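You operate a simulated robot arm through the tools that you are given. There is no shell and no other tool.

Carry out the task below with a simulated robot arm. There is one attempt and no reset: what you move stays moved.

TASK
Reset the post plate to mark five, slide the wide block against it.
Fine: loosen its thumb nut first, tighten it after; don't lift the block; the rest stays.

Only the result counts: the job must be done as asked and must still hold three seconds after the hand-in. Knocking over, shifting, dropping, spilling or breaking anything else fails it.

THE ROBOT
A 7-joint arm with a two-finger parallel gripper, fixed in place. Base frame: the origin is at the foot of the arm, x ahead of it, y to its left, z up. Units: m, rad, N and s.
With the tool pointing down near the work surface it reaches from about 0.46 to 0.92 m from the base axis. Its first joint turns from -2.007 to 2.007 rad. Payload 3.91 kg.
The tool frame sits at the grasp point between the pads (the TCP): z along the fingers, y along the line on which they close. The tips reach 0.03 m beyond it. Largest opening 0.11 m; finger width 0.02, thickness 0.01; the body of the gripper, 0.048 by 0.112 m, starts 0.055 m behind the TCP.
Orientation is that of the tool frame in the base frame, as a unit quaternion [x, y, z, w]. With the fingers straight down and closing along the base's y, the tool's x points along the base's -x, its y along +y and its z along -z.

THE INTERFACE
- The arm moves only by the tool apply_moves. Its argument "series" is a list of rows, each an object (a shift or turn left out is 0, a gripper value left out holds the last) with "xyz": the shift along the tool's x, y, z in units of 200 mm (1.0 is 200 mm), a list of three; "turn": the turn, a rotation vector about the tool's x, y, z in units of 60 degrees (1.0 is 60 degrees), a list of three. In form: [{"xyz": [tx, ty, tz], "turn": [ax, ay, az]}, ...]. A call has 1 to 20 rows; each row is the pose to reach, as a shift and turn from the pose commanded when the call began, along the tool's axes at that moment. "fingers" is the opening, from 0 (shut) to 1 (fully open), set as the call begins (left out, the last holds). A call with a number of a shift or a turn outside -1 to 1 is refused whole. Rows are played at 5 a second. More than 0.05 m and 0.15 rad between two rows, or a gripper value outside its range, and nothing of the call is played. Where a pose cannot be reached the arm comes as near as it can. A force on the tool above 90 N (or 10 N above the force at the start of the call, whichever is more), or a blocked arm, ends the call early, and 0.2 s more pass. Each finger travels about 0.153 m/s and halts on what it meets, pressing with about 45 N; the grip force reading is that of the motor and also rises with nothing between the fingers. The clock runs only during rows and for 0.2 s after the last one: add rows that repeat a pose to give the fingers time. It gives the time, the measured TCP pose, the force on the tool (base axes), the opening and the grip force at its end, in the units of the frame above (readings bear some noise), with the torque about the TCP (base axes, N m) and any sound that the robot's microphone picked up.
- Cameras (640 x 400 px; columns grow to the right, rows downward): "scene" is fixed at [0.0503, 0.499, 1.4485]; the picture's right is [-0.28, -0.96, 0.00], its down [-0.80, 0.24, -0.55] and it looks along [0.52, -0.15, -0.84] (base axes); focal length 214 px, centre (320, 200). "wrist" rides on the gripper at [0.072, 0.017, -0.103] in the tool frame; the picture's right is [-0.23, 0.97, 0.00], its down [-0.76, -0.18, -0.62] and it looks along [-0.61, -0.14, 0.78] (tool axes); focal length 222 px, centre (320, 200). There is no depth. A picture from a camera that has moved, and an enlarged one, comes with that camera's place and axes in the base frame and with its lens.
- get_image(camera): a new picture of that camera. It takes no simulated time.
- raise_lower(by): slides the trunk up (or, below 0, down) by that many m; the arm rides with it, the base frame stays. It gives what a move gives, with no picture.
- inspect(camera, box): a new picture of the part [left, top, right, bottom] of that camera's present view, enlarged. It takes no simulated time.
- sign_off(): hands the job in; it is judged then, once.

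Nothing tells you positions but the pictures and the camera data. Unless the task says otherwise, let go and move clear before handing in.

The tools are called as name(argument=value, ...) on one line, values as JSON. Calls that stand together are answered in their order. apply_moves: Moves the arm, as the interface text tells. Its arguments: {"type":"object","properties":{"series":{"type":"array"},"fingers":{"type":"number"}},"required":["series"]} The other tools are called the same way: raise_lower (by) slides the trunk up or down; get_image (camera) takes a picture; inspect (camera, box) takes an enlarged picture of a part of a camera's view; sign_off () hands the job in.

At the start:

```text
clock: 0.0
tool_pos: [0.6419, -0.179, 1.0856]
tool_rot: [-0.001, 1.0, 0.0, -0.001]
force: [0.1, 0.5, 0.9]
wrist_torque: [-0.04, 0.0, -0.02]
finger_gap: 0.1099
grip_force: 0.1
trunk travel left (down, up): [-0.675, 0.315]
```

scene: 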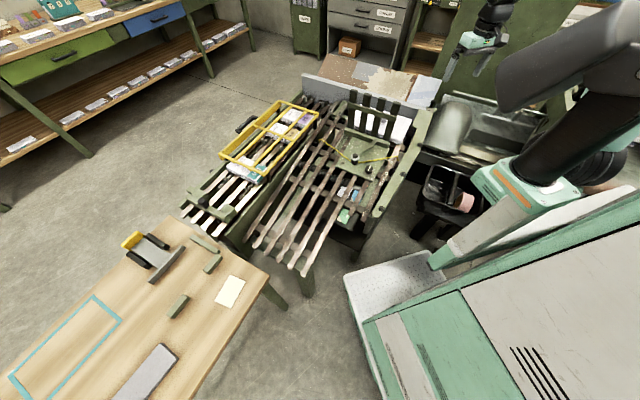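
wrist: 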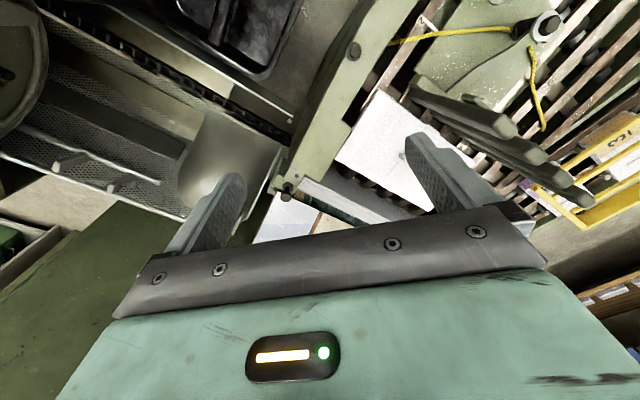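

I see a wooden table at the lower left of the scene view with several small items on it, probably the post plate, a scale and blocks. I'll look closer before moving anything.

inspect(camera="scene", box=[80, 200, 290, 330])

inspect(camera="scene", box=[0, 270, 210, 400])

inspect(camera="scene", box=[280, 70, 450, 175])

```text
3.05 times, centred on (185, 265) of scene
camera zoom: at [0.0503, 0.499, 1.4485], right [-0.28, -0.96, 0.0], down [-0.8, 0.24, -0.55], along [0.52, -0.15, -0.84], focal length 654 px, centre (731, 2)
```

zoom: 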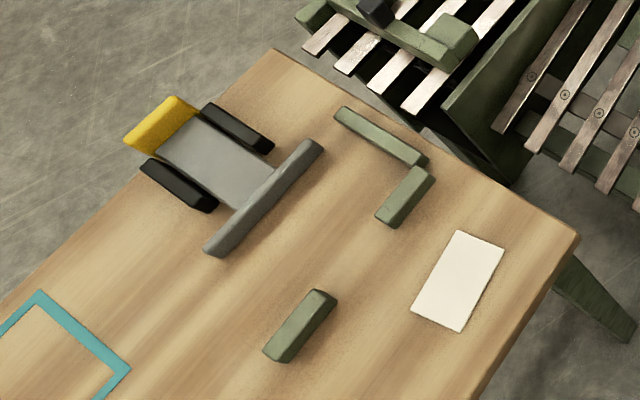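

```text
3.05 times, centred on (105, 335) of scene
camera zoom: at [0.0503, 0.499, 1.4485], right [-0.28, -0.96, 0.0], down [-0.8, 0.24, -0.55], along [0.52, -0.15, -0.84], focal length 654 px, centre (975, -211)
```

zoom: 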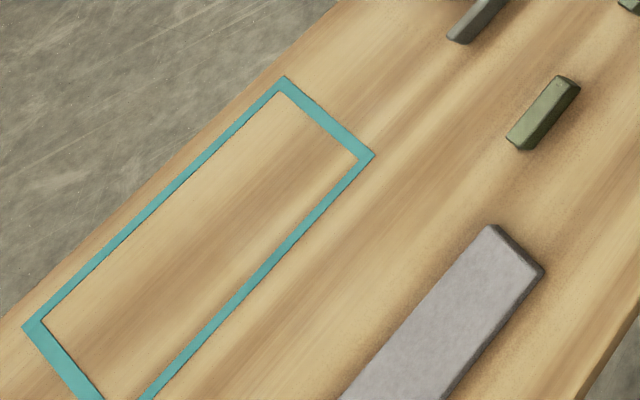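

```text
3.76 times, centred on (365, 122) of scene
camera zoom: at [0.0503, 0.499, 1.4485], right [-0.28, -0.96, 0.0], down [-0.8, 0.24, -0.55], along [0.52, -0.15, -0.84], focal length 807 px, centre (151, 492)
```

zoom: 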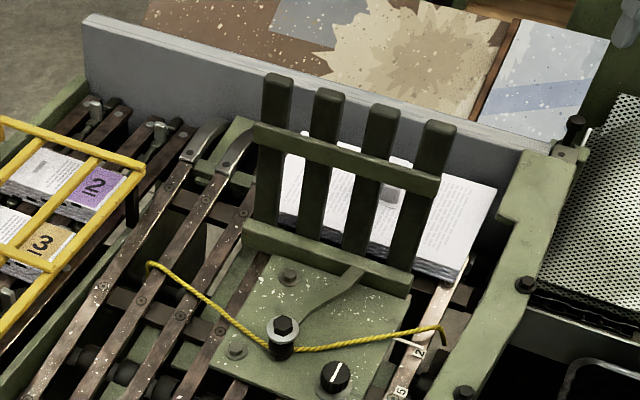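

The plate with four posts on the slatted machine looks like the post plate: it has a knob, a yellow cord and a numbered scale beside it, with a stack of paper behind. I'll zoom in on these parts.

inspect(camera="scene", box=[335, 135, 415, 185])

inspect(camera="scene", box=[320, 170, 400, 220])

inspect(camera="scene", box=[215, 90, 335, 185])

inspect(camera="wrist", box=[300, 0, 640, 210])

```text
8.00 times, centred on (375, 160) of scene
camera zoom: at [0.0503, 0.499, 1.4485], right [-0.28, -0.96, 0.0], down [-0.8, 0.24, -0.55], along [0.52, -0.15, -0.84], focal length 1716 px, centre (-120, 520)
```

zoom: 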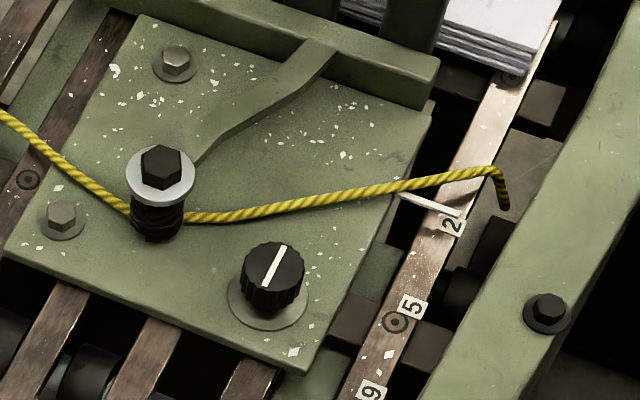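

```text
8.00 times, centred on (360, 195) of scene
camera zoom: at [0.0503, 0.499, 1.4485], right [-0.28, -0.96, 0.0], down [-0.8, 0.24, -0.55], along [0.52, -0.15, -0.84], focal length 1716 px, centre (0, 240)
```

zoom: 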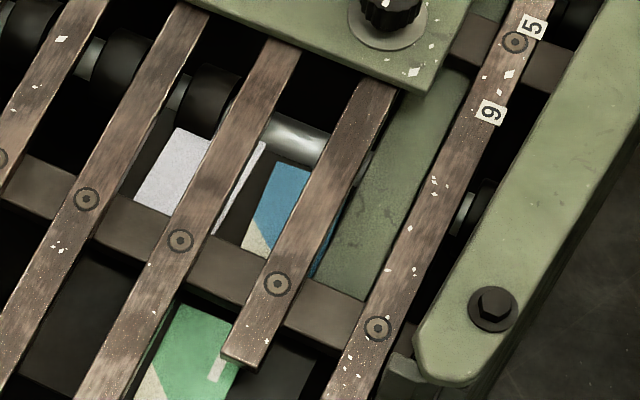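

```text
4.21 times, centred on (275, 138) of scene
camera zoom: at [0.0503, 0.499, 1.4485], right [-0.28, -0.96, 0.0], down [-0.8, 0.24, -0.55], along [0.52, -0.15, -0.84], focal length 903 px, centre (510, 463)
```

zoom: 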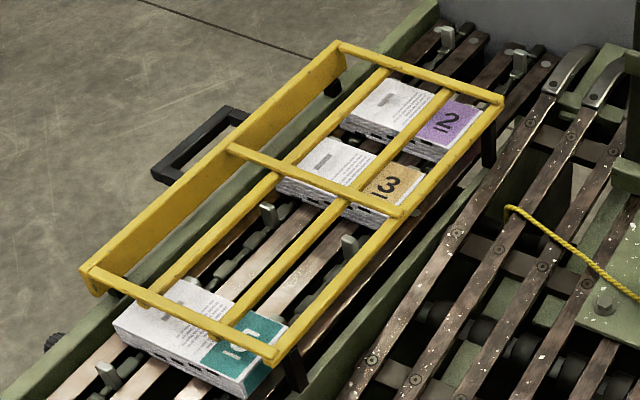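

```text
1.88 times, centred on (470, 105) of wrist
camera zoom: at [0.5689, -0.1615, 1.189], right [0.23, 0.97, 0.0], down [0.76, -0.18, 0.62], along [0.61, -0.14, -0.78], focal length 418 px, centre (38, 379)
```

zoom: 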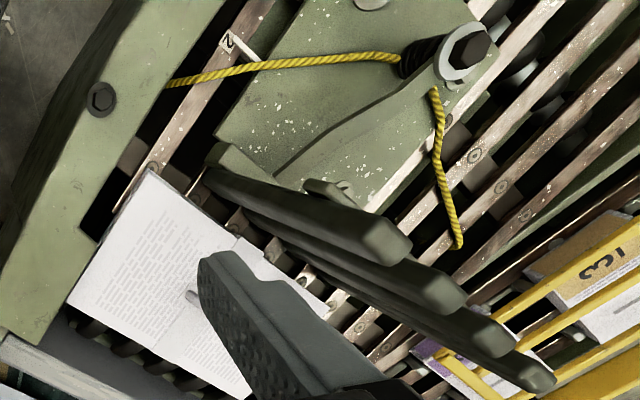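

I've triangulated the hex post on the plate to about (0.65, 0.17, 0.77). The slats run along about (-0.7, 0.7), and label 5 is about 7 cm from label 2. Next I'll move the wrist camera over the machine, staying high, for a better look.

apply_moves(series=[{"xyz": [0.12, 0.16, 0]}, {"xyz": [0.24, 0.32, 0]}, {"xyz": [0.36, 0.48, 0]}, {"xyz": [0.48, 0.64, 0]}, {"xyz": [0.6, 0.8, 0]}, {"xyz": [0.7, 0.95, 0]}])

get_image(camera="wrist")

get_image(camera="scene")

```text
clock: 1.4
tool_pos: [0.5016, 0.0109, 1.0855]
tool_rot: [0.001, 1.0, 0.001, 0.0]
force: [0.2, 0.5, -0.2]
wrist_torque: [-0.01, -0.01, -0.02]
finger_gap: 0.11
grip_force: 0.1
trunk travel left (down, up): [-0.675, 0.315]
```

```text
taken
camera wrist: at [0.4287, 0.0288, 1.1898], right [0.23, 0.97, 0.0], down [0.76, -0.18, 0.62], along [0.61, -0.14, -0.78], focal length 222 px, centre (320, 200)
```

wrist: 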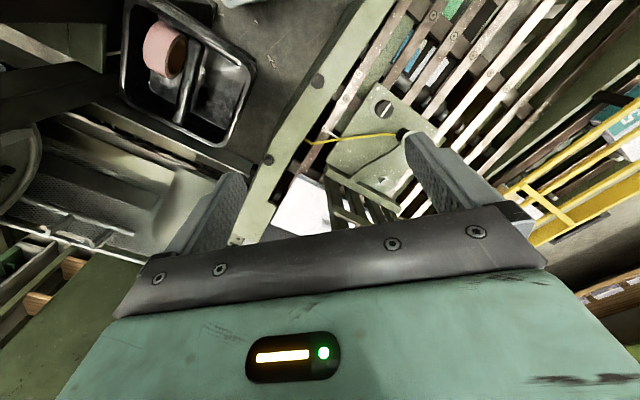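

```text
taken
```

scene: 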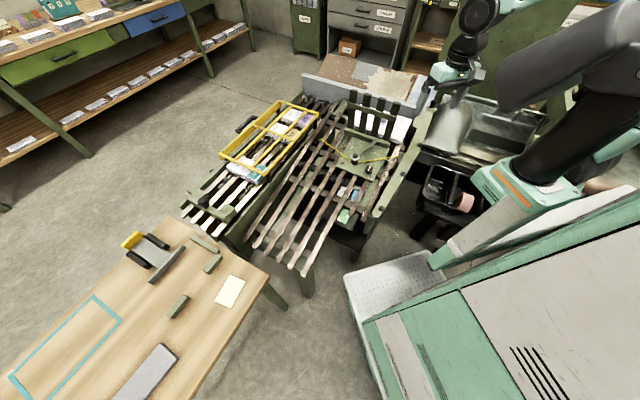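

The wrist view shows the plate, its knob and the cord between and beside the fingers. I'll enlarge it.

inspect(camera="wrist", box=[260, 60, 460, 185])

inspect(camera="wrist", box=[240, 150, 400, 250])

inspect(camera="scene", box=[375, 160, 415, 185])

```text
3.20 times, centred on (360, 122) of wrist
camera zoom: at [0.4287, 0.0288, 1.1898], right [0.23, 0.97, 0.0], down [0.76, -0.18, 0.62], along [0.61, -0.14, -0.78], focal length 711 px, centre (192, 448)
```

zoom: 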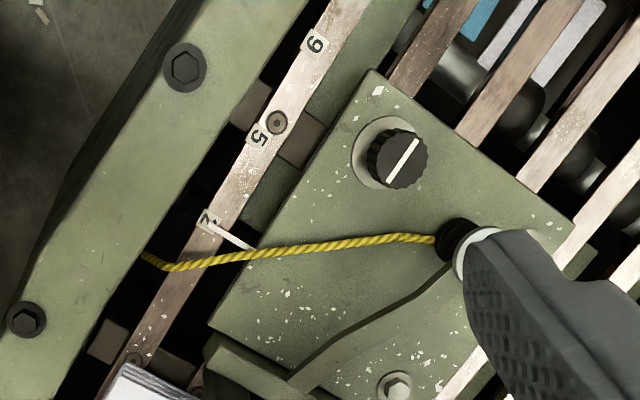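

```text
4.00 times, centred on (320, 200) of wrist
camera zoom: at [0.4287, 0.0288, 1.1898], right [0.23, 0.97, 0.0], down [0.76, -0.18, 0.62], along [0.61, -0.14, -0.78], focal length 888 px, centre (320, 200)
```

zoom: 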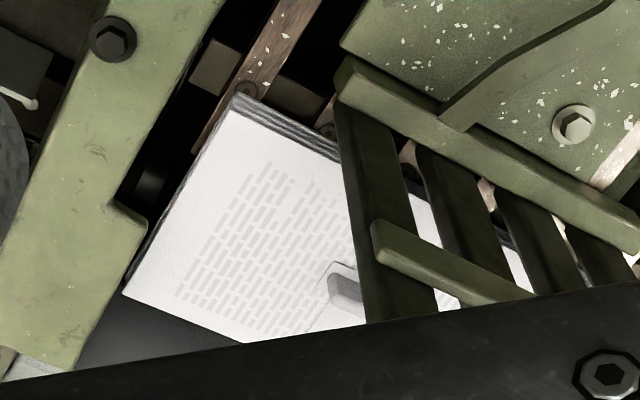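

```text
16.00 times, centred on (395, 172) of scene
camera zoom: at [0.0503, 0.499, 1.4485], right [-0.28, -0.96, 0.0], down [-0.8, 0.24, -0.55], along [0.52, -0.15, -0.84], focal length 3432 px, centre (-880, 640)
```

zoom: 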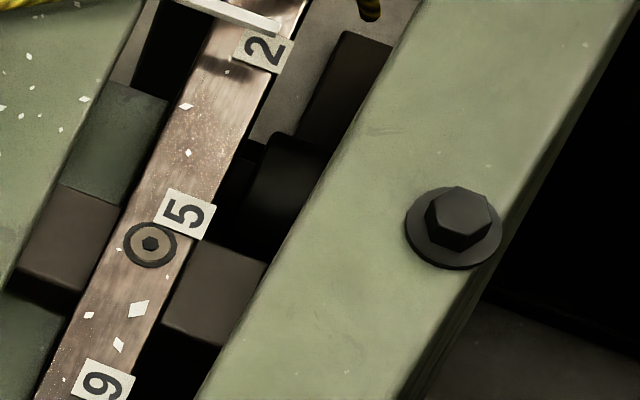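

The labels along the slat read 2, 5 and 9, and the plate's white needle sits at 2. The paper block lies behind the posts, whose tops are at about z 0.965. Next I'll look at the block from above.

apply_moves(series=[{"xyz": [-0.2, -0.04, 0]}, {"xyz": [-0.4, -0.08, 0]}, {"xyz": [-0.6, -0.12, 0]}, {"xyz": [-0.8, -0.16, 0]}, {"xyz": [-0.98, -0.2, 0]}])

get_image(camera="wrist")

apply_moves(series=[{"xyz": [-0.2, -0.04, 0]}, {"xyz": [-0.4, -0.08, 0]}, {"xyz": [-0.6, -0.12, 0]}])

get_image(camera="wrist")

```text
clock: 2.6
tool_pos: [0.6956, -0.029, 1.0869]
tool_rot: [-0.001, 1.0, -0.001, 0.0]
force: [-0.4, -0.9, 0.4]
wrist_torque: [0.0, -0.06, -0.01]
finger_gap: 0.1099
grip_force: 0.1
trunk travel left (down, up): [-0.675, 0.315]
```

```text
taken
camera wrist: at [0.6241, -0.0121, 1.1903], right [0.23, 0.97, 0.0], down [0.76, -0.18, 0.62], along [0.61, -0.14, -0.78], focal length 222 px, centre (320, 200)
```

wrist: 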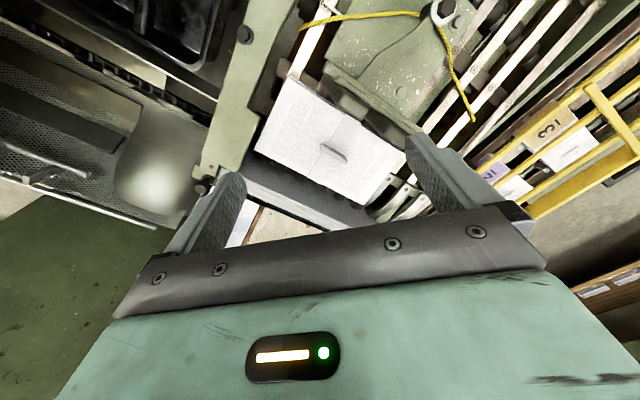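

```text
clock: 3.4
tool_pos: [0.8185, -0.0535, 1.0859]
tool_rot: [-0.001, 1.0, 0.001, 0.0]
force: [0.5, -0.5, 0.9]
wrist_torque: [0.02, -0.05, 0.01]
finger_gap: 0.11
grip_force: 0.1
trunk travel left (down, up): [-0.675, 0.315]
```

```text
taken
camera wrist: at [0.7452, -0.0361, 1.1897], right [0.23, 0.97, 0.0], down [0.76, -0.18, 0.62], along [0.61, -0.14, -0.78], focal length 222 px, centre (320, 200)
```

wrist: 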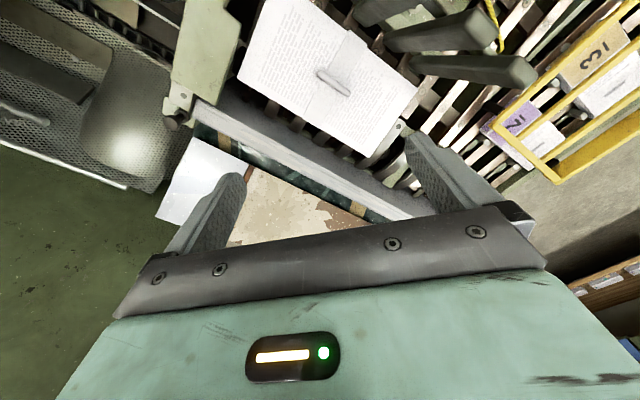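

The block is now fully visible from above, a white wide stack with a small grey tab and a back wall behind it. I'll zoom in.

inspect(camera="wrist", box=[220, 0, 440, 137])

inspect(camera="wrist", box=[160, 80, 480, 230])

inspect(camera="scene", box=[330, 80, 430, 142])

```text
2.91 times, centred on (330, 68) of wrist
camera zoom: at [0.7452, -0.0361, 1.1897], right [0.23, 0.97, 0.0], down [0.76, -0.18, 0.62], along [0.61, -0.14, -0.78], focal length 646 px, centre (291, 582)
```

zoom: 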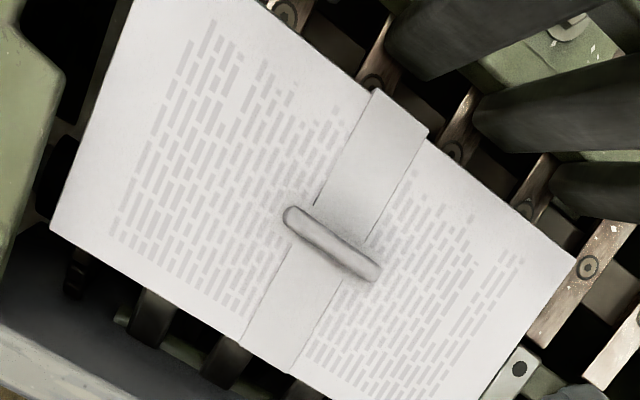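

```text
2.00 times, centred on (320, 155) of wrist
camera zoom: at [0.7452, -0.0361, 1.1897], right [0.23, 0.97, 0.0], down [0.76, -0.18, 0.62], along [0.61, -0.14, -0.78], focal length 444 px, centre (320, 290)
```

zoom: 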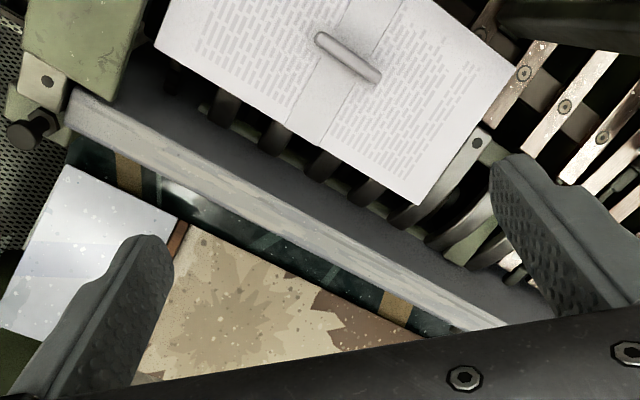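

```text
6.40 times, centred on (380, 111) of scene
camera zoom: at [0.0503, 0.499, 1.4485], right [-0.28, -0.96, 0.0], down [-0.8, 0.24, -0.55], along [0.52, -0.15, -0.84], focal length 1373 px, centre (-64, 770)
```

zoom: 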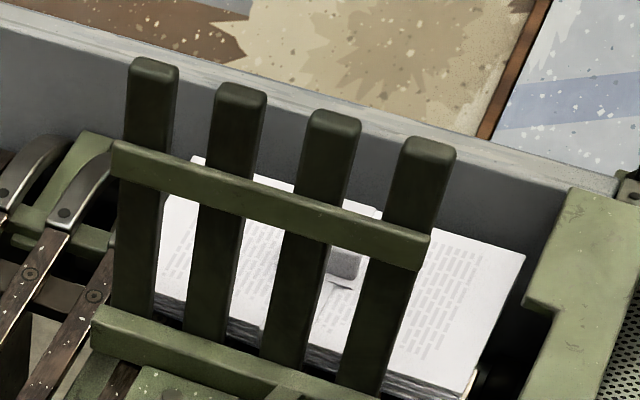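

The block is about 0.29 × 0.15 m, centred near (0.83, -0.03), with a grip ridge on top at about z 0.785. It sits at 45°, lined up with the slats. Now I'll put the camera straight above the scale and knob to measure them more exactly.

apply_moves(series=[{"xyz": [0.16, 0.1, 0.06]}, {"xyz": [0.32, 0.2, 0.12]}, {"xyz": [0.48, 0.29, 0.18]}, {"xyz": [0.64, 0.38, 0.24]}, {"xyz": [0.81, 0.48, 0.3]}])

get_image(camera="wrist")

inspect(camera="wrist", box=[240, 0, 400, 100])

```text
clock: 4.6
tool_pos: [0.6559, 0.0426, 1.0245]
tool_rot: [0.0, 1.0, 0.001, 0.001]
force: [0.8, -0.8, 0.0]
wrist_torque: [0.01, 0.03, -0.02]
finger_gap: 0.1101
grip_force: 0.1
trunk travel left (down, up): [-0.675, 0.315]
```

```text
taken
camera wrist: at [0.5831, 0.0603, 1.129], right [0.23, 0.97, 0.0], down [0.76, -0.18, 0.62], along [0.61, -0.14, -0.78], focal length 222 px, centre (320, 200)
```

wrist: 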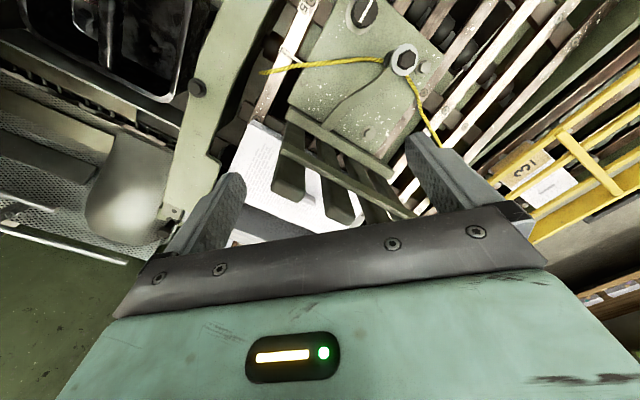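

```text
4.00 times, centred on (320, 50) of wrist
camera zoom: at [0.5831, 0.0603, 1.129], right [0.23, 0.97, 0.0], down [0.76, -0.18, 0.62], along [0.61, -0.14, -0.78], focal length 888 px, centre (320, 800)
```

zoom: 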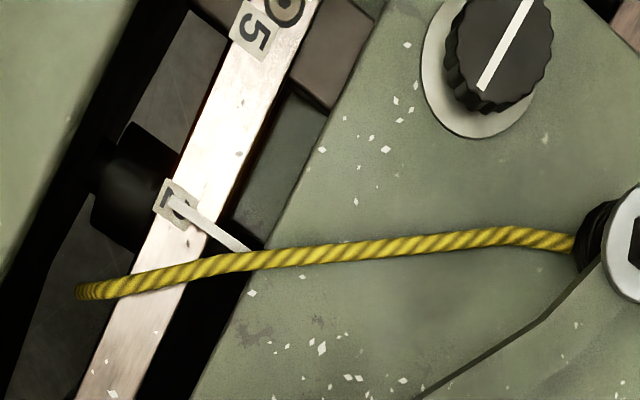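

From here the needle lies across label 2. I'll zoom tighter to measure the label and needle offsets.

inspect(camera="wrist", box=[270, 35, 310, 60])

inspect(camera="wrist", box=[285, 0, 325, 25])

inspect(camera="scene", box=[380, 155, 404, 170])

inspect(camera="scene", box=[375, 165, 399, 180])

```text
16.00 times, centred on (290, 48) of wrist
camera zoom: at [0.5831, 0.0603, 1.129], right [0.23, 0.97, 0.0], down [0.76, -0.18, 0.62], along [0.61, -0.14, -0.78], focal length 3554 px, centre (800, 2640)
```

zoom: 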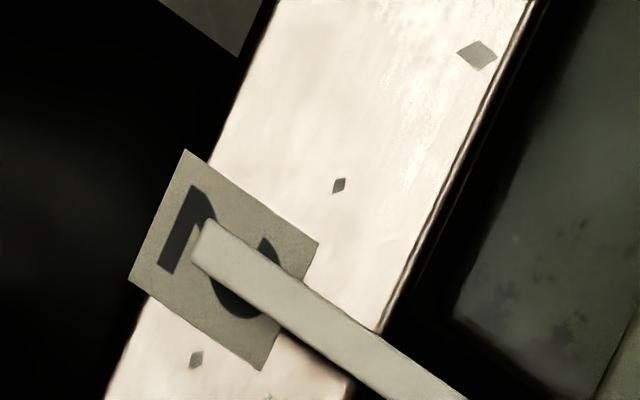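

```text
16.00 times, centred on (305, 12) of wrist
camera zoom: at [0.5831, 0.0603, 1.129], right [0.23, 0.97, 0.0], down [0.76, -0.18, 0.62], along [0.61, -0.14, -0.78], focal length 3554 px, centre (560, 3200)
```

zoom: 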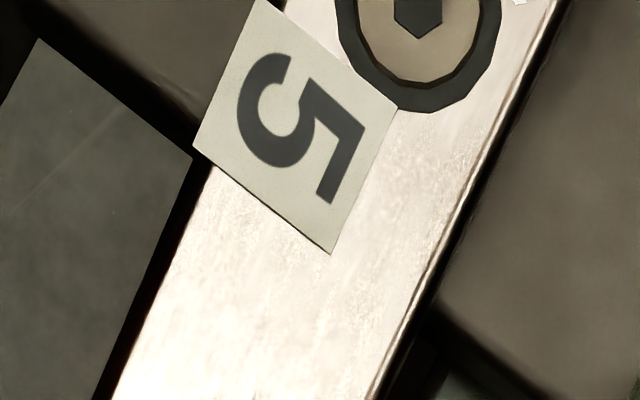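

```text
16.00 times, centred on (392, 162) of scene
camera zoom: at [0.0503, 0.499, 1.4485], right [-0.28, -0.96, 0.0], down [-0.8, 0.24, -0.55], along [0.52, -0.15, -0.84], focal length 3432 px, centre (-832, 800)
```

zoom: 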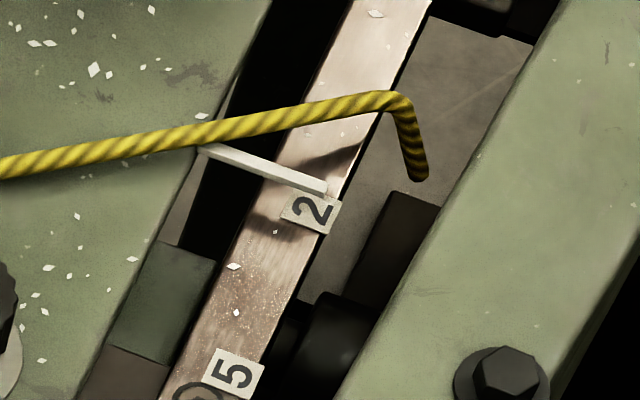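

```text
16.00 times, centred on (387, 172) of scene
camera zoom: at [0.0503, 0.499, 1.4485], right [-0.28, -0.96, 0.0], down [-0.8, 0.24, -0.55], along [0.52, -0.15, -0.84], focal length 3432 px, centre (-752, 640)
```

zoom: 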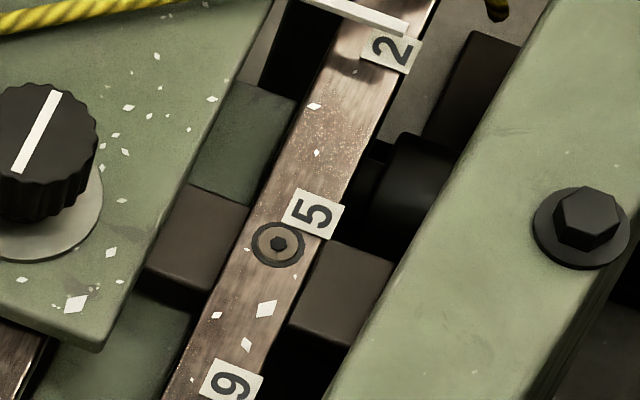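

The needle looks roughly centred on label 2, but parallax hides a millimetre or two. I'll put the camera vertically above label 2 to measure that.

apply_moves(series=[{"xyz": [-0.054, -0.148, 0]}, {"xyz": [-0.1075, -0.295, 0]}])

inspect(camera="wrist", box=[300, 10, 340, 35])

inspect(camera="wrist", box=[260, 0, 420, 100])

```text
clock: 5.2
tool_pos: [0.6762, -0.015, 1.0268]
tool_rot: [-0.002, 1.0, -0.001, -0.001]
force: [0.1, 0.0, -0.4]
wrist_torque: [0.02, -0.02, -0.02]
finger_gap: 0.11
grip_force: 0.1
trunk travel left (down, up): [-0.675, 0.315]
```

```text
16.00 times, centred on (320, 22) of wrist
camera zoom: at [0.6039, 0.0023, 1.1297], right [0.23, 0.97, 0.0], down [0.76, -0.18, 0.62], along [0.61, -0.14, -0.78], focal length 3554 px, centre (320, 3040)
```

zoom: 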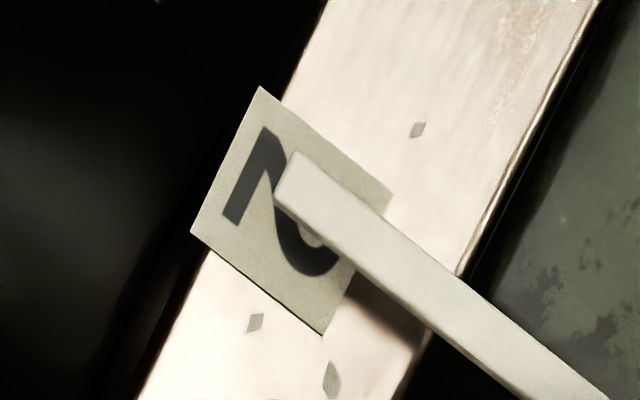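

```text
4.00 times, centred on (340, 50) of wrist
camera zoom: at [0.6039, 0.0023, 1.1297], right [0.23, 0.97, 0.0], down [0.76, -0.18, 0.62], along [0.61, -0.14, -0.78], focal length 888 px, centre (240, 800)
```

zoom: 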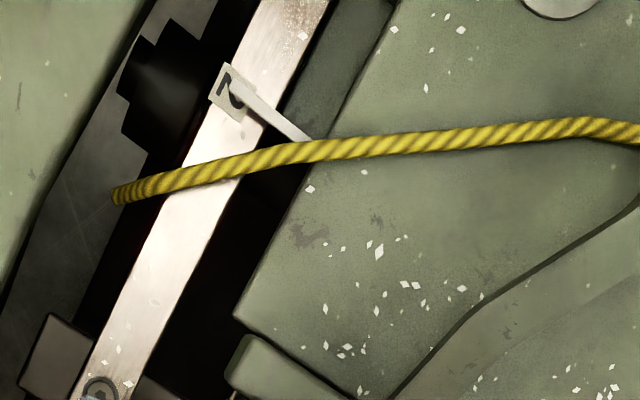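

Refining the camera axes and triangulating several points gives a sloped bed, falling about 9° along the slats toward the robot. Label spacing is about 6 cm, and the needle is about 2 mm past the centre of label 2. Next I'll zoom on the knob to get its size and height.

inspect(camera="scene", box=[356, 158, 380, 173])

inspect(camera="scene", box=[346, 148, 370, 163])

inspect(camera="wrist", box=[370, 0, 410, 25])

```text
16.00 times, centred on (368, 166) of scene
camera zoom: at [0.0503, 0.499, 1.4485], right [-0.28, -0.96, 0.0], down [-0.8, 0.24, -0.55], along [0.52, -0.15, -0.84], focal length 3432 px, centre (-448, 752)
```

zoom: 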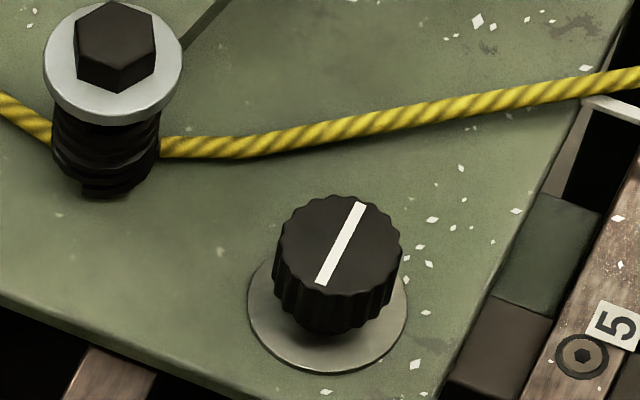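

```text
16.00 times, centred on (358, 156) of scene
camera zoom: at [0.0503, 0.499, 1.4485], right [-0.28, -0.96, 0.0], down [-0.8, 0.24, -0.55], along [0.52, -0.15, -0.84], focal length 3432 px, centre (-288, 912)
```

zoom: 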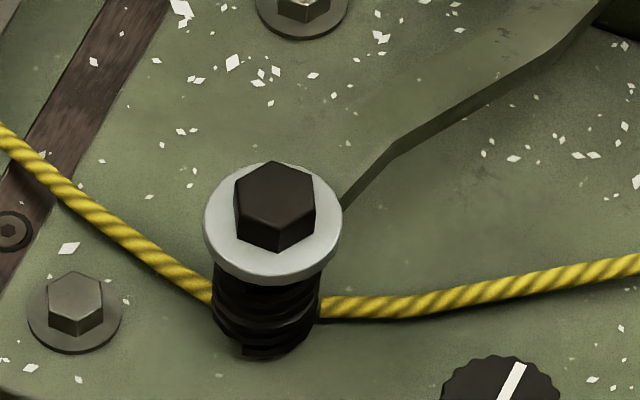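

```text
16.00 times, centred on (390, 12) of wrist
camera zoom: at [0.6039, 0.0023, 1.1297], right [0.23, 0.97, 0.0], down [0.76, -0.18, 0.62], along [0.61, -0.14, -0.78], focal length 3554 px, centre (-800, 3200)
```

zoom: 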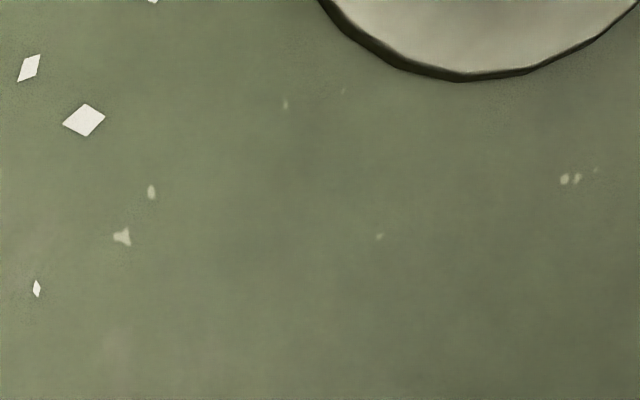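

The knob is about 34 mm across with its top near (0.583, 0.121, 0.750), standing about 28 mm above its washer. I'll move over it, tilt the tool 9° to match the bed and check alignment from above.

apply_moves(series=[{"xyz": [0.12, 0.17, 0.02], "turn": [0.025, -0.025, 0]}, {"xyz": [0.24, 0.34, 0.04], "turn": [0.05, -0.05, 0]}, {"xyz": [0.36, 0.51, 0.06], "turn": [0.075, -0.075, 0]}, {"xyz": [0.44, 0.63, 0.1], "turn": [0.095, -0.095, 0]}, {"xyz": [0.52, 0.735, 0.15], "turn": [0.106, -0.106, 0]}])

get_image(camera="wrist")

get_image(camera="scene")

```text
clock: 6.4
tool_pos: [0.5738, 0.1311, 0.9957]
tool_rot: [0.001, 0.997, -0.055, 0.056]
force: [1.3, -0.1, 0.6]
wrist_torque: [0.04, 0.02, -0.01]
finger_gap: 0.1099
grip_force: 0.1
trunk travel left (down, up): [-0.675, 0.315]
```

```text
taken
camera wrist: at [0.4895, 0.1592, 1.0879], right [0.23, 0.97, -0.08], down [0.69, -0.1, 0.72], along [0.69, -0.22, -0.69], focal length 222 px, centre (320, 200)
```

wrist: 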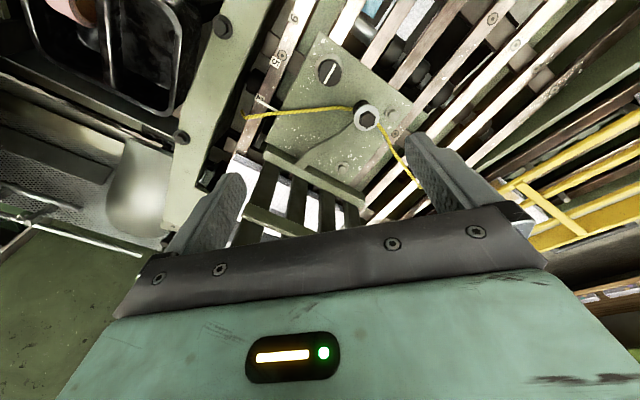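

```text
taken
```

scene: 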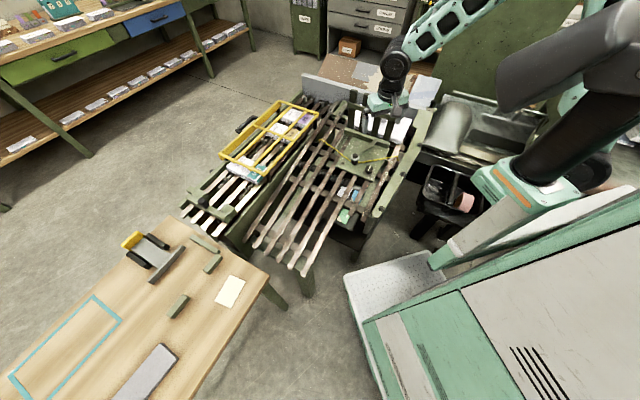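

The tilt matches, and the knob shows at about (330, 71) in the wrist view, close to where I predicted. I'll zoom in for an exact fix.

inspect(camera="wrist", box=[310, 58, 350, 83])

inspect(camera="wrist", box=[230, 20, 430, 145])

```text
16.00 times, centred on (330, 70) of wrist
camera zoom: at [0.4895, 0.1592, 1.0879], right [0.23, 0.97, -0.08], down [0.69, -0.1, 0.72], along [0.69, -0.22, -0.69], focal length 3554 px, centre (160, 2272)
```

zoom: 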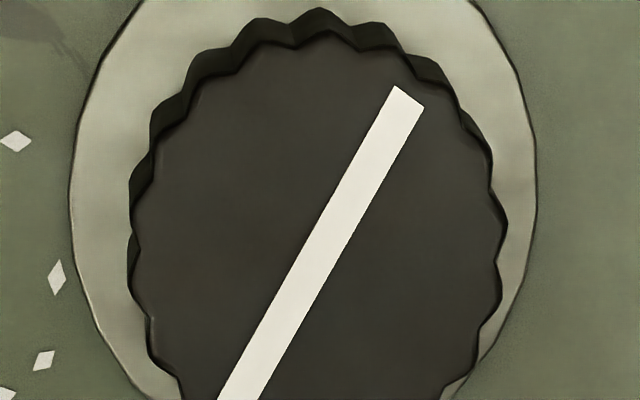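

```text
3.20 times, centred on (330, 82) of wrist
camera zoom: at [0.4895, 0.1592, 1.0879], right [0.23, 0.97, -0.08], down [0.69, -0.1, 0.72], along [0.69, -0.22, -0.69], focal length 711 px, centre (288, 576)
```

zoom: 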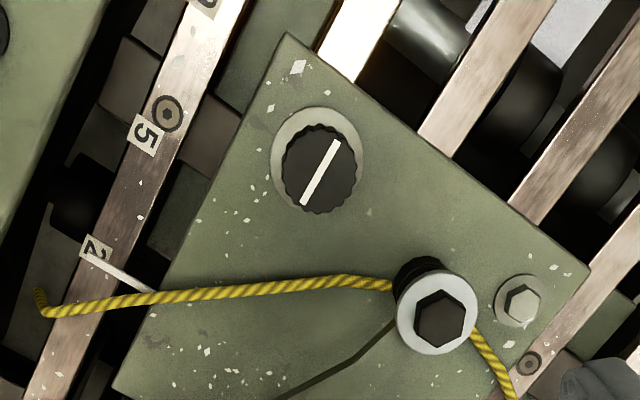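

The knob sits about (+16 mm, +18 mm) sideways from the TCP in the tool frame, and its washer is concentric with it, so the 9° tilt is right. I'll centre over it and descend part way with the fingers half open.

apply_moves(series=[{"xyz": [0.04, 0.045, 0.1]}, {"xyz": [0.0825, 0.091, 0.3]}, {"xyz": [0.0825, 0.091, 0.5]}, {"xyz": [0.0825, 0.091, 0.65]}, {"xyz": [0.0825, 0.091, 0.775]}], fingers=0.5)

get_image(camera="wrist")

inspect(camera="wrist", box=[240, 70, 400, 170])

```text
clock: 7.6
tool_pos: [0.5732, 0.1321, 0.8378]
tool_rot: [-0.001, 0.997, -0.054, 0.056]
force: [0.3, -0.2, 0.7]
wrist_torque: [-0.04, 0.01, -0.01]
finger_gap: 0.055
grip_force: 0.0
trunk travel left (down, up): [-0.675, 0.315]
```

```text
taken
camera wrist: at [0.49, 0.16, 0.9308], right [0.23, 0.97, -0.08], down [0.69, -0.1, 0.72], along [0.69, -0.22, -0.69], focal length 222 px, centre (320, 200)
```

wrist: 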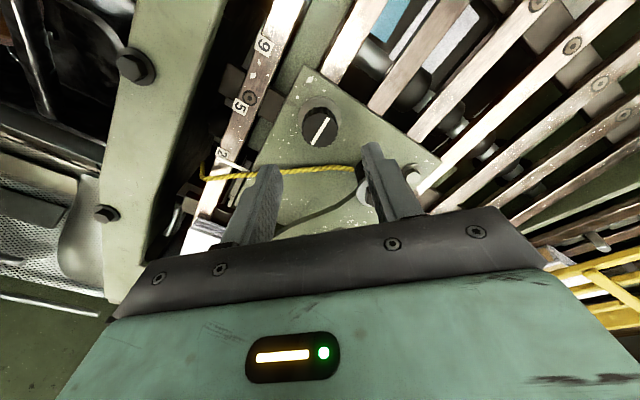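

```text
4.00 times, centred on (320, 120) of wrist
camera zoom: at [0.49, 0.16, 0.9308], right [0.23, 0.97, -0.08], down [0.69, -0.1, 0.72], along [0.69, -0.22, -0.69], focal length 888 px, centre (320, 520)
```

zoom: 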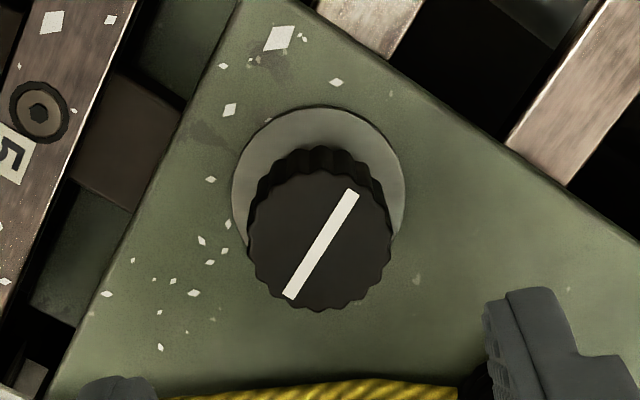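

The knob is on the tool axis, about 88 mm below the TCP. I'll descend 78 mm so the pads straddle it, then check before closing.

apply_moves(series=[{"xyz": [0, 0, 0.12]}, {"xyz": [0, 0, 0.24]}, {"xyz": [0, 0, 0.33]}, {"xyz": [0, 0, 0.39]}, {"xyz": [0, 0, 0.39]}])

get_image(camera="wrist")

inspect(camera="scene", box=[320, 110, 420, 172])

```text
clock: 8.8
tool_pos: [0.5834, 0.1231, 0.7621]
tool_rot: [0.0, 0.997, -0.055, 0.054]
force: [-0.2, 0.4, 1.0]
wrist_torque: [-0.01, 0.03, -0.04]
finger_gap: 0.0551
grip_force: 0.0
trunk travel left (down, up): [-0.675, 0.315]
```

```text
taken
camera wrist: at [0.4988, 0.1518, 0.8546], right [0.23, 0.97, -0.08], down [0.69, -0.1, 0.72], along [0.69, -0.22, -0.69], focal length 222 px, centre (320, 200)
```

wrist: 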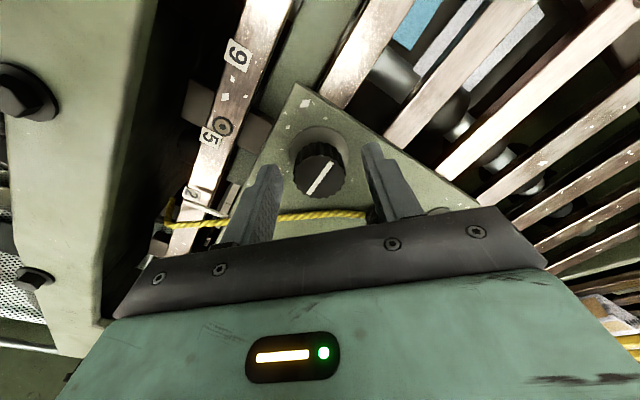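

```text
6.40 times, centred on (370, 141) of scene
camera zoom: at [0.0503, 0.499, 1.4485], right [-0.28, -0.96, 0.0], down [-0.8, 0.24, -0.55], along [0.52, -0.15, -0.84], focal length 1373 px, centre (0, 578)
```

zoom: 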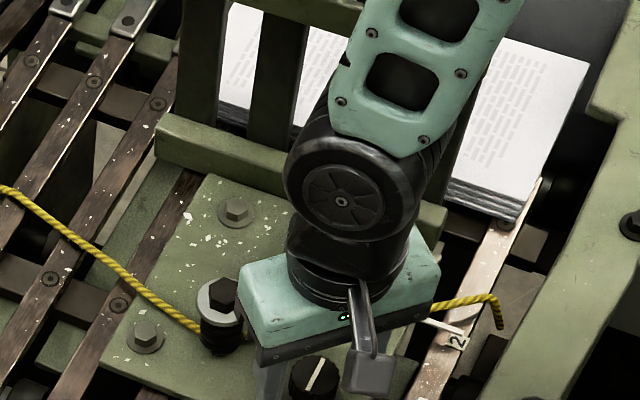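

The pads straddle the knob with clear space on both sides and no contact force. I'll close on it.

apply_moves(series=[{"xyz": [0, 0, 0]}, {"xyz": [0, 0, 0]}, {"xyz": [0, 0, 0]}], fingers=0)

inspect(camera="wrist", box=[240, 110, 400, 210])

```text
clock: 9.6
tool_pos: [0.5826, 0.1244, 0.7611]
tool_rot: [0.0, 0.997, -0.055, 0.055]
force: [0.6, -2.2, -0.8]
wrist_torque: [-0.67, -0.07, -0.07]
finger_gap: 0.0335
grip_force: 45.2
trunk travel left (down, up): [-0.675, 0.315]
```

```text
4.00 times, centred on (320, 160) of wrist
camera zoom: at [0.4987, 0.1515, 0.8546], right [0.23, 0.97, -0.08], down [0.69, -0.1, 0.72], along [0.69, -0.22, -0.69], focal length 888 px, centre (320, 360)
```

zoom: 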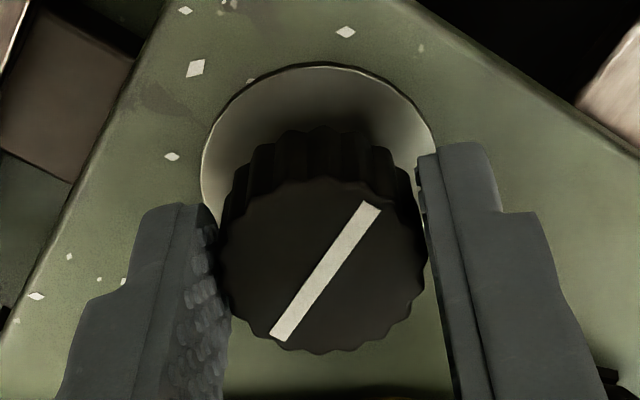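

The grip on the knob is firm, with a 33.5 mm gap. I'll turn it counter-clockwise as seen from above, which is negative about tool z, starting with 30° to read the torque.

apply_moves(series=[{"turn": [0, 0, -0.125]}, {"turn": [0, 0, -0.25]}, {"turn": [0, 0, -0.375]}, {"turn": [0, 0, -0.5]}])

inspect(camera="wrist", box=[240, 110, 400, 210])

inspect(camera="scene", box=[320, 120, 420, 182])

```text
clock: 10.6
tool_pos: [0.582, 0.1232, 0.762]
tool_rot: [-0.259, 0.963, -0.068, 0.039]
force: [-5.1, -5.0, 6.2]
wrist_torque: [-1.18, 0.38, -0.21]
finger_gap: 0.0335
grip_force: 45.4
trunk travel left (down, up): [-0.675, 0.315]
```

```text
4.00 times, centred on (320, 160) of wrist
camera zoom: at [0.4995, 0.1129, 0.8589], right [-0.28, 0.95, -0.14], down [0.68, 0.3, 0.67], along [0.68, 0.1, -0.73], focal length 888 px, centre (320, 360)
```

zoom: 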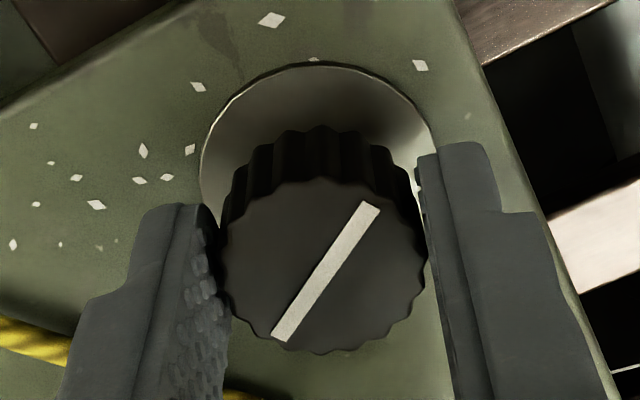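

```text
6.40 times, centred on (370, 151) of scene
camera zoom: at [0.0503, 0.499, 1.4485], right [-0.28, -0.96, 0.0], down [-0.8, 0.24, -0.55], along [0.52, -0.15, -0.84], focal length 1373 px, centre (0, 514)
```

zoom: 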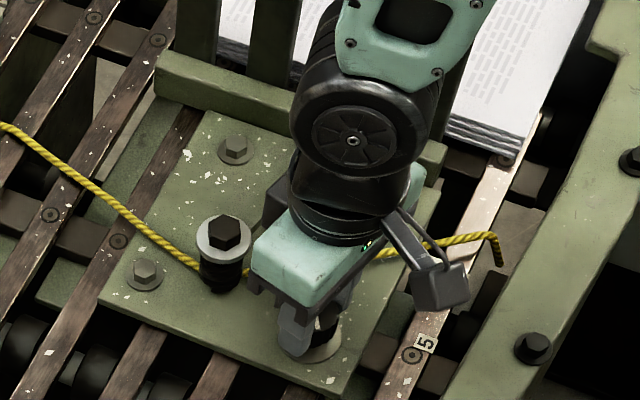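

The knob turned with the fingers at low torque. I'll continue for another 60°.

apply_moves(series=[{"turn": [0, 0, -0.125]}, {"turn": [0, 0, -0.25]}, {"turn": [0, 0, -0.375]}, {"turn": [0, 0, -0.5]}, {"turn": [0, 0, -0.625]}, {"turn": [0, 0, -0.75]}, {"turn": [0, 0, -0.875]}, {"turn": [0, 0, -1.0]}])

inspect(camera="wrist", box=[240, 110, 400, 210])

inspect(camera="scene", box=[320, 120, 420, 182])

```text
clock: 12.4
tool_pos: [0.5824, 0.1248, 0.7611]
tool_rot: [-0.705, 0.705, -0.078, 0.002]
force: [-4.3, -5.5, 2.6]
wrist_torque: [-0.54, -0.5, -0.8]
finger_gap: 0.0333
grip_force: 44.8
trunk travel left (down, up): [-0.675, 0.315]
```

```text
4.00 times, centred on (320, 160) of wrist
camera zoom: at [0.5534, 0.0635, 0.87], right [-0.97, 0.22, -0.13], down [0.11, 0.83, 0.55], along [0.23, 0.52, -0.82], focal length 888 px, centre (320, 360)
```

zoom: 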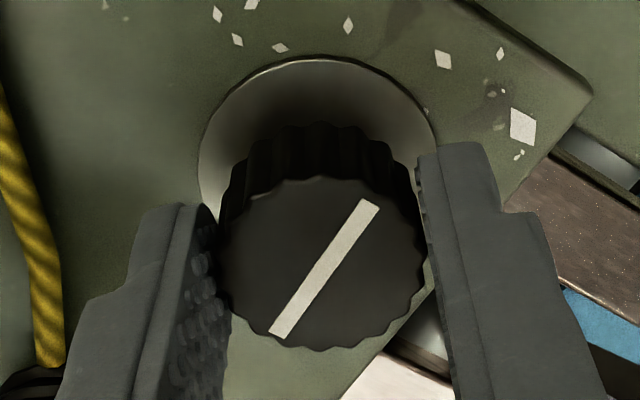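

```text
6.40 times, centred on (370, 151) of scene
camera zoom: at [0.0503, 0.499, 1.4485], right [-0.28, -0.96, 0.0], down [-0.8, 0.24, -0.55], along [0.52, -0.15, -0.84], focal length 1373 px, centre (0, 514)
```

zoom: 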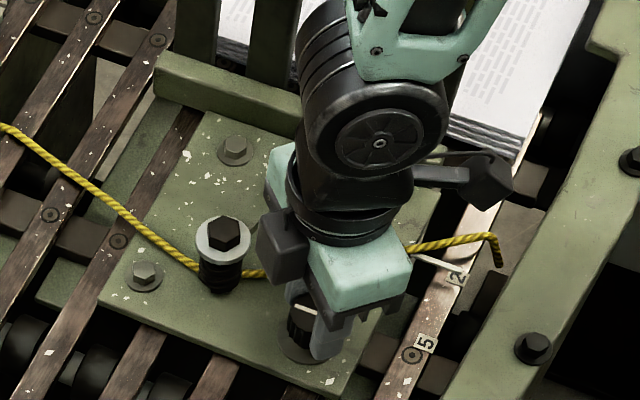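

The knob has turned 90° without slipping, and the z torque has risen to about 0.8 N·m. I'll turn another 30° and watch for a stop.

apply_moves(series=[{"turn": [0, 0, -0.125]}, {"turn": [0, 0, -0.25]}, {"turn": [0, 0, -0.375]}, {"turn": [0, 0, -0.5]}])

inspect(camera="wrist", box=[240, 110, 400, 210])

```text
clock: 13.4
tool_pos: [0.5827, 0.1239, 0.761]
tool_rot: [0.864, -0.498, 0.075, 0.019]
force: [-3.0, -0.9, -0.9]
wrist_torque: [0.13, -0.48, -0.38]
finger_gap: 0.0339
grip_force: 45.1
trunk travel left (down, up): [-0.675, 0.315]
```

```text
4.00 times, centred on (320, 160) of wrist
camera zoom: at [0.5917, 0.0653, 0.8743], right [-0.95, -0.3, -0.07], down [-0.29, 0.81, 0.51], along [-0.09, 0.51, -0.86], focal length 888 px, centre (320, 360)
```

zoom: 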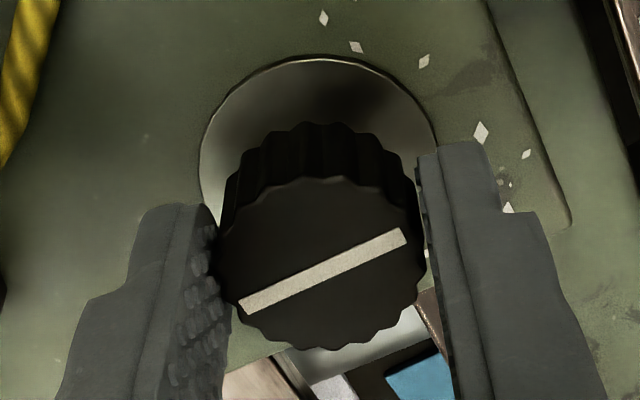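

The knob slipped in the fingers during the last 30°, so it stopped at about 90° and is fully loose. I'll now drag the plate 10 mm down-slope by the knob as a test.

apply_moves(series=[{"xyz": [-0.0161, 0.0043, 0]}, {"xyz": [-0.0322, 0.0086, 0]}, {"xyz": [-0.0483, 0.0129, 0]}, {"xyz": [-0.0483, 0.0129, 0]}])

inspect(camera="scene", box=[372, 150, 412, 175])

inspect(camera="scene", box=[320, 120, 420, 182])

```text
clock: 14.4
tool_pos: [0.5768, 0.1318, 0.7604]
tool_rot: [0.864, -0.498, 0.076, 0.02]
force: [-0.4, -2.2, 4.0]
wrist_torque: [-0.44, -0.56, -0.11]
finger_gap: 0.0336
grip_force: 45.1
trunk travel left (down, up): [-0.675, 0.315]
```

```text
16.00 times, centred on (392, 162) of scene
camera zoom: at [0.0503, 0.499, 1.4485], right [-0.28, -0.96, 0.0], down [-0.8, 0.24, -0.55], along [0.52, -0.15, -0.84], focal length 3432 px, centre (-832, 800)
```

zoom: 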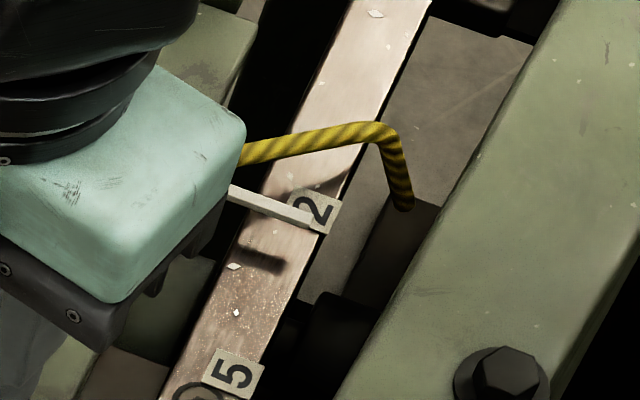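

```text
6.40 times, centred on (370, 151) of scene
camera zoom: at [0.0503, 0.499, 1.4485], right [-0.28, -0.96, 0.0], down [-0.8, 0.24, -0.55], along [0.52, -0.15, -0.84], focal length 1373 px, centre (0, 514)
```

zoom: 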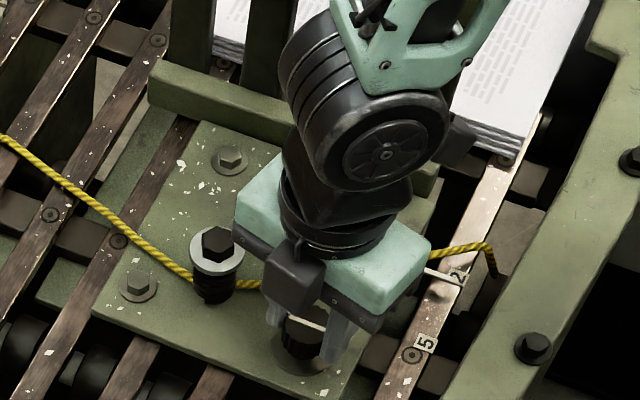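

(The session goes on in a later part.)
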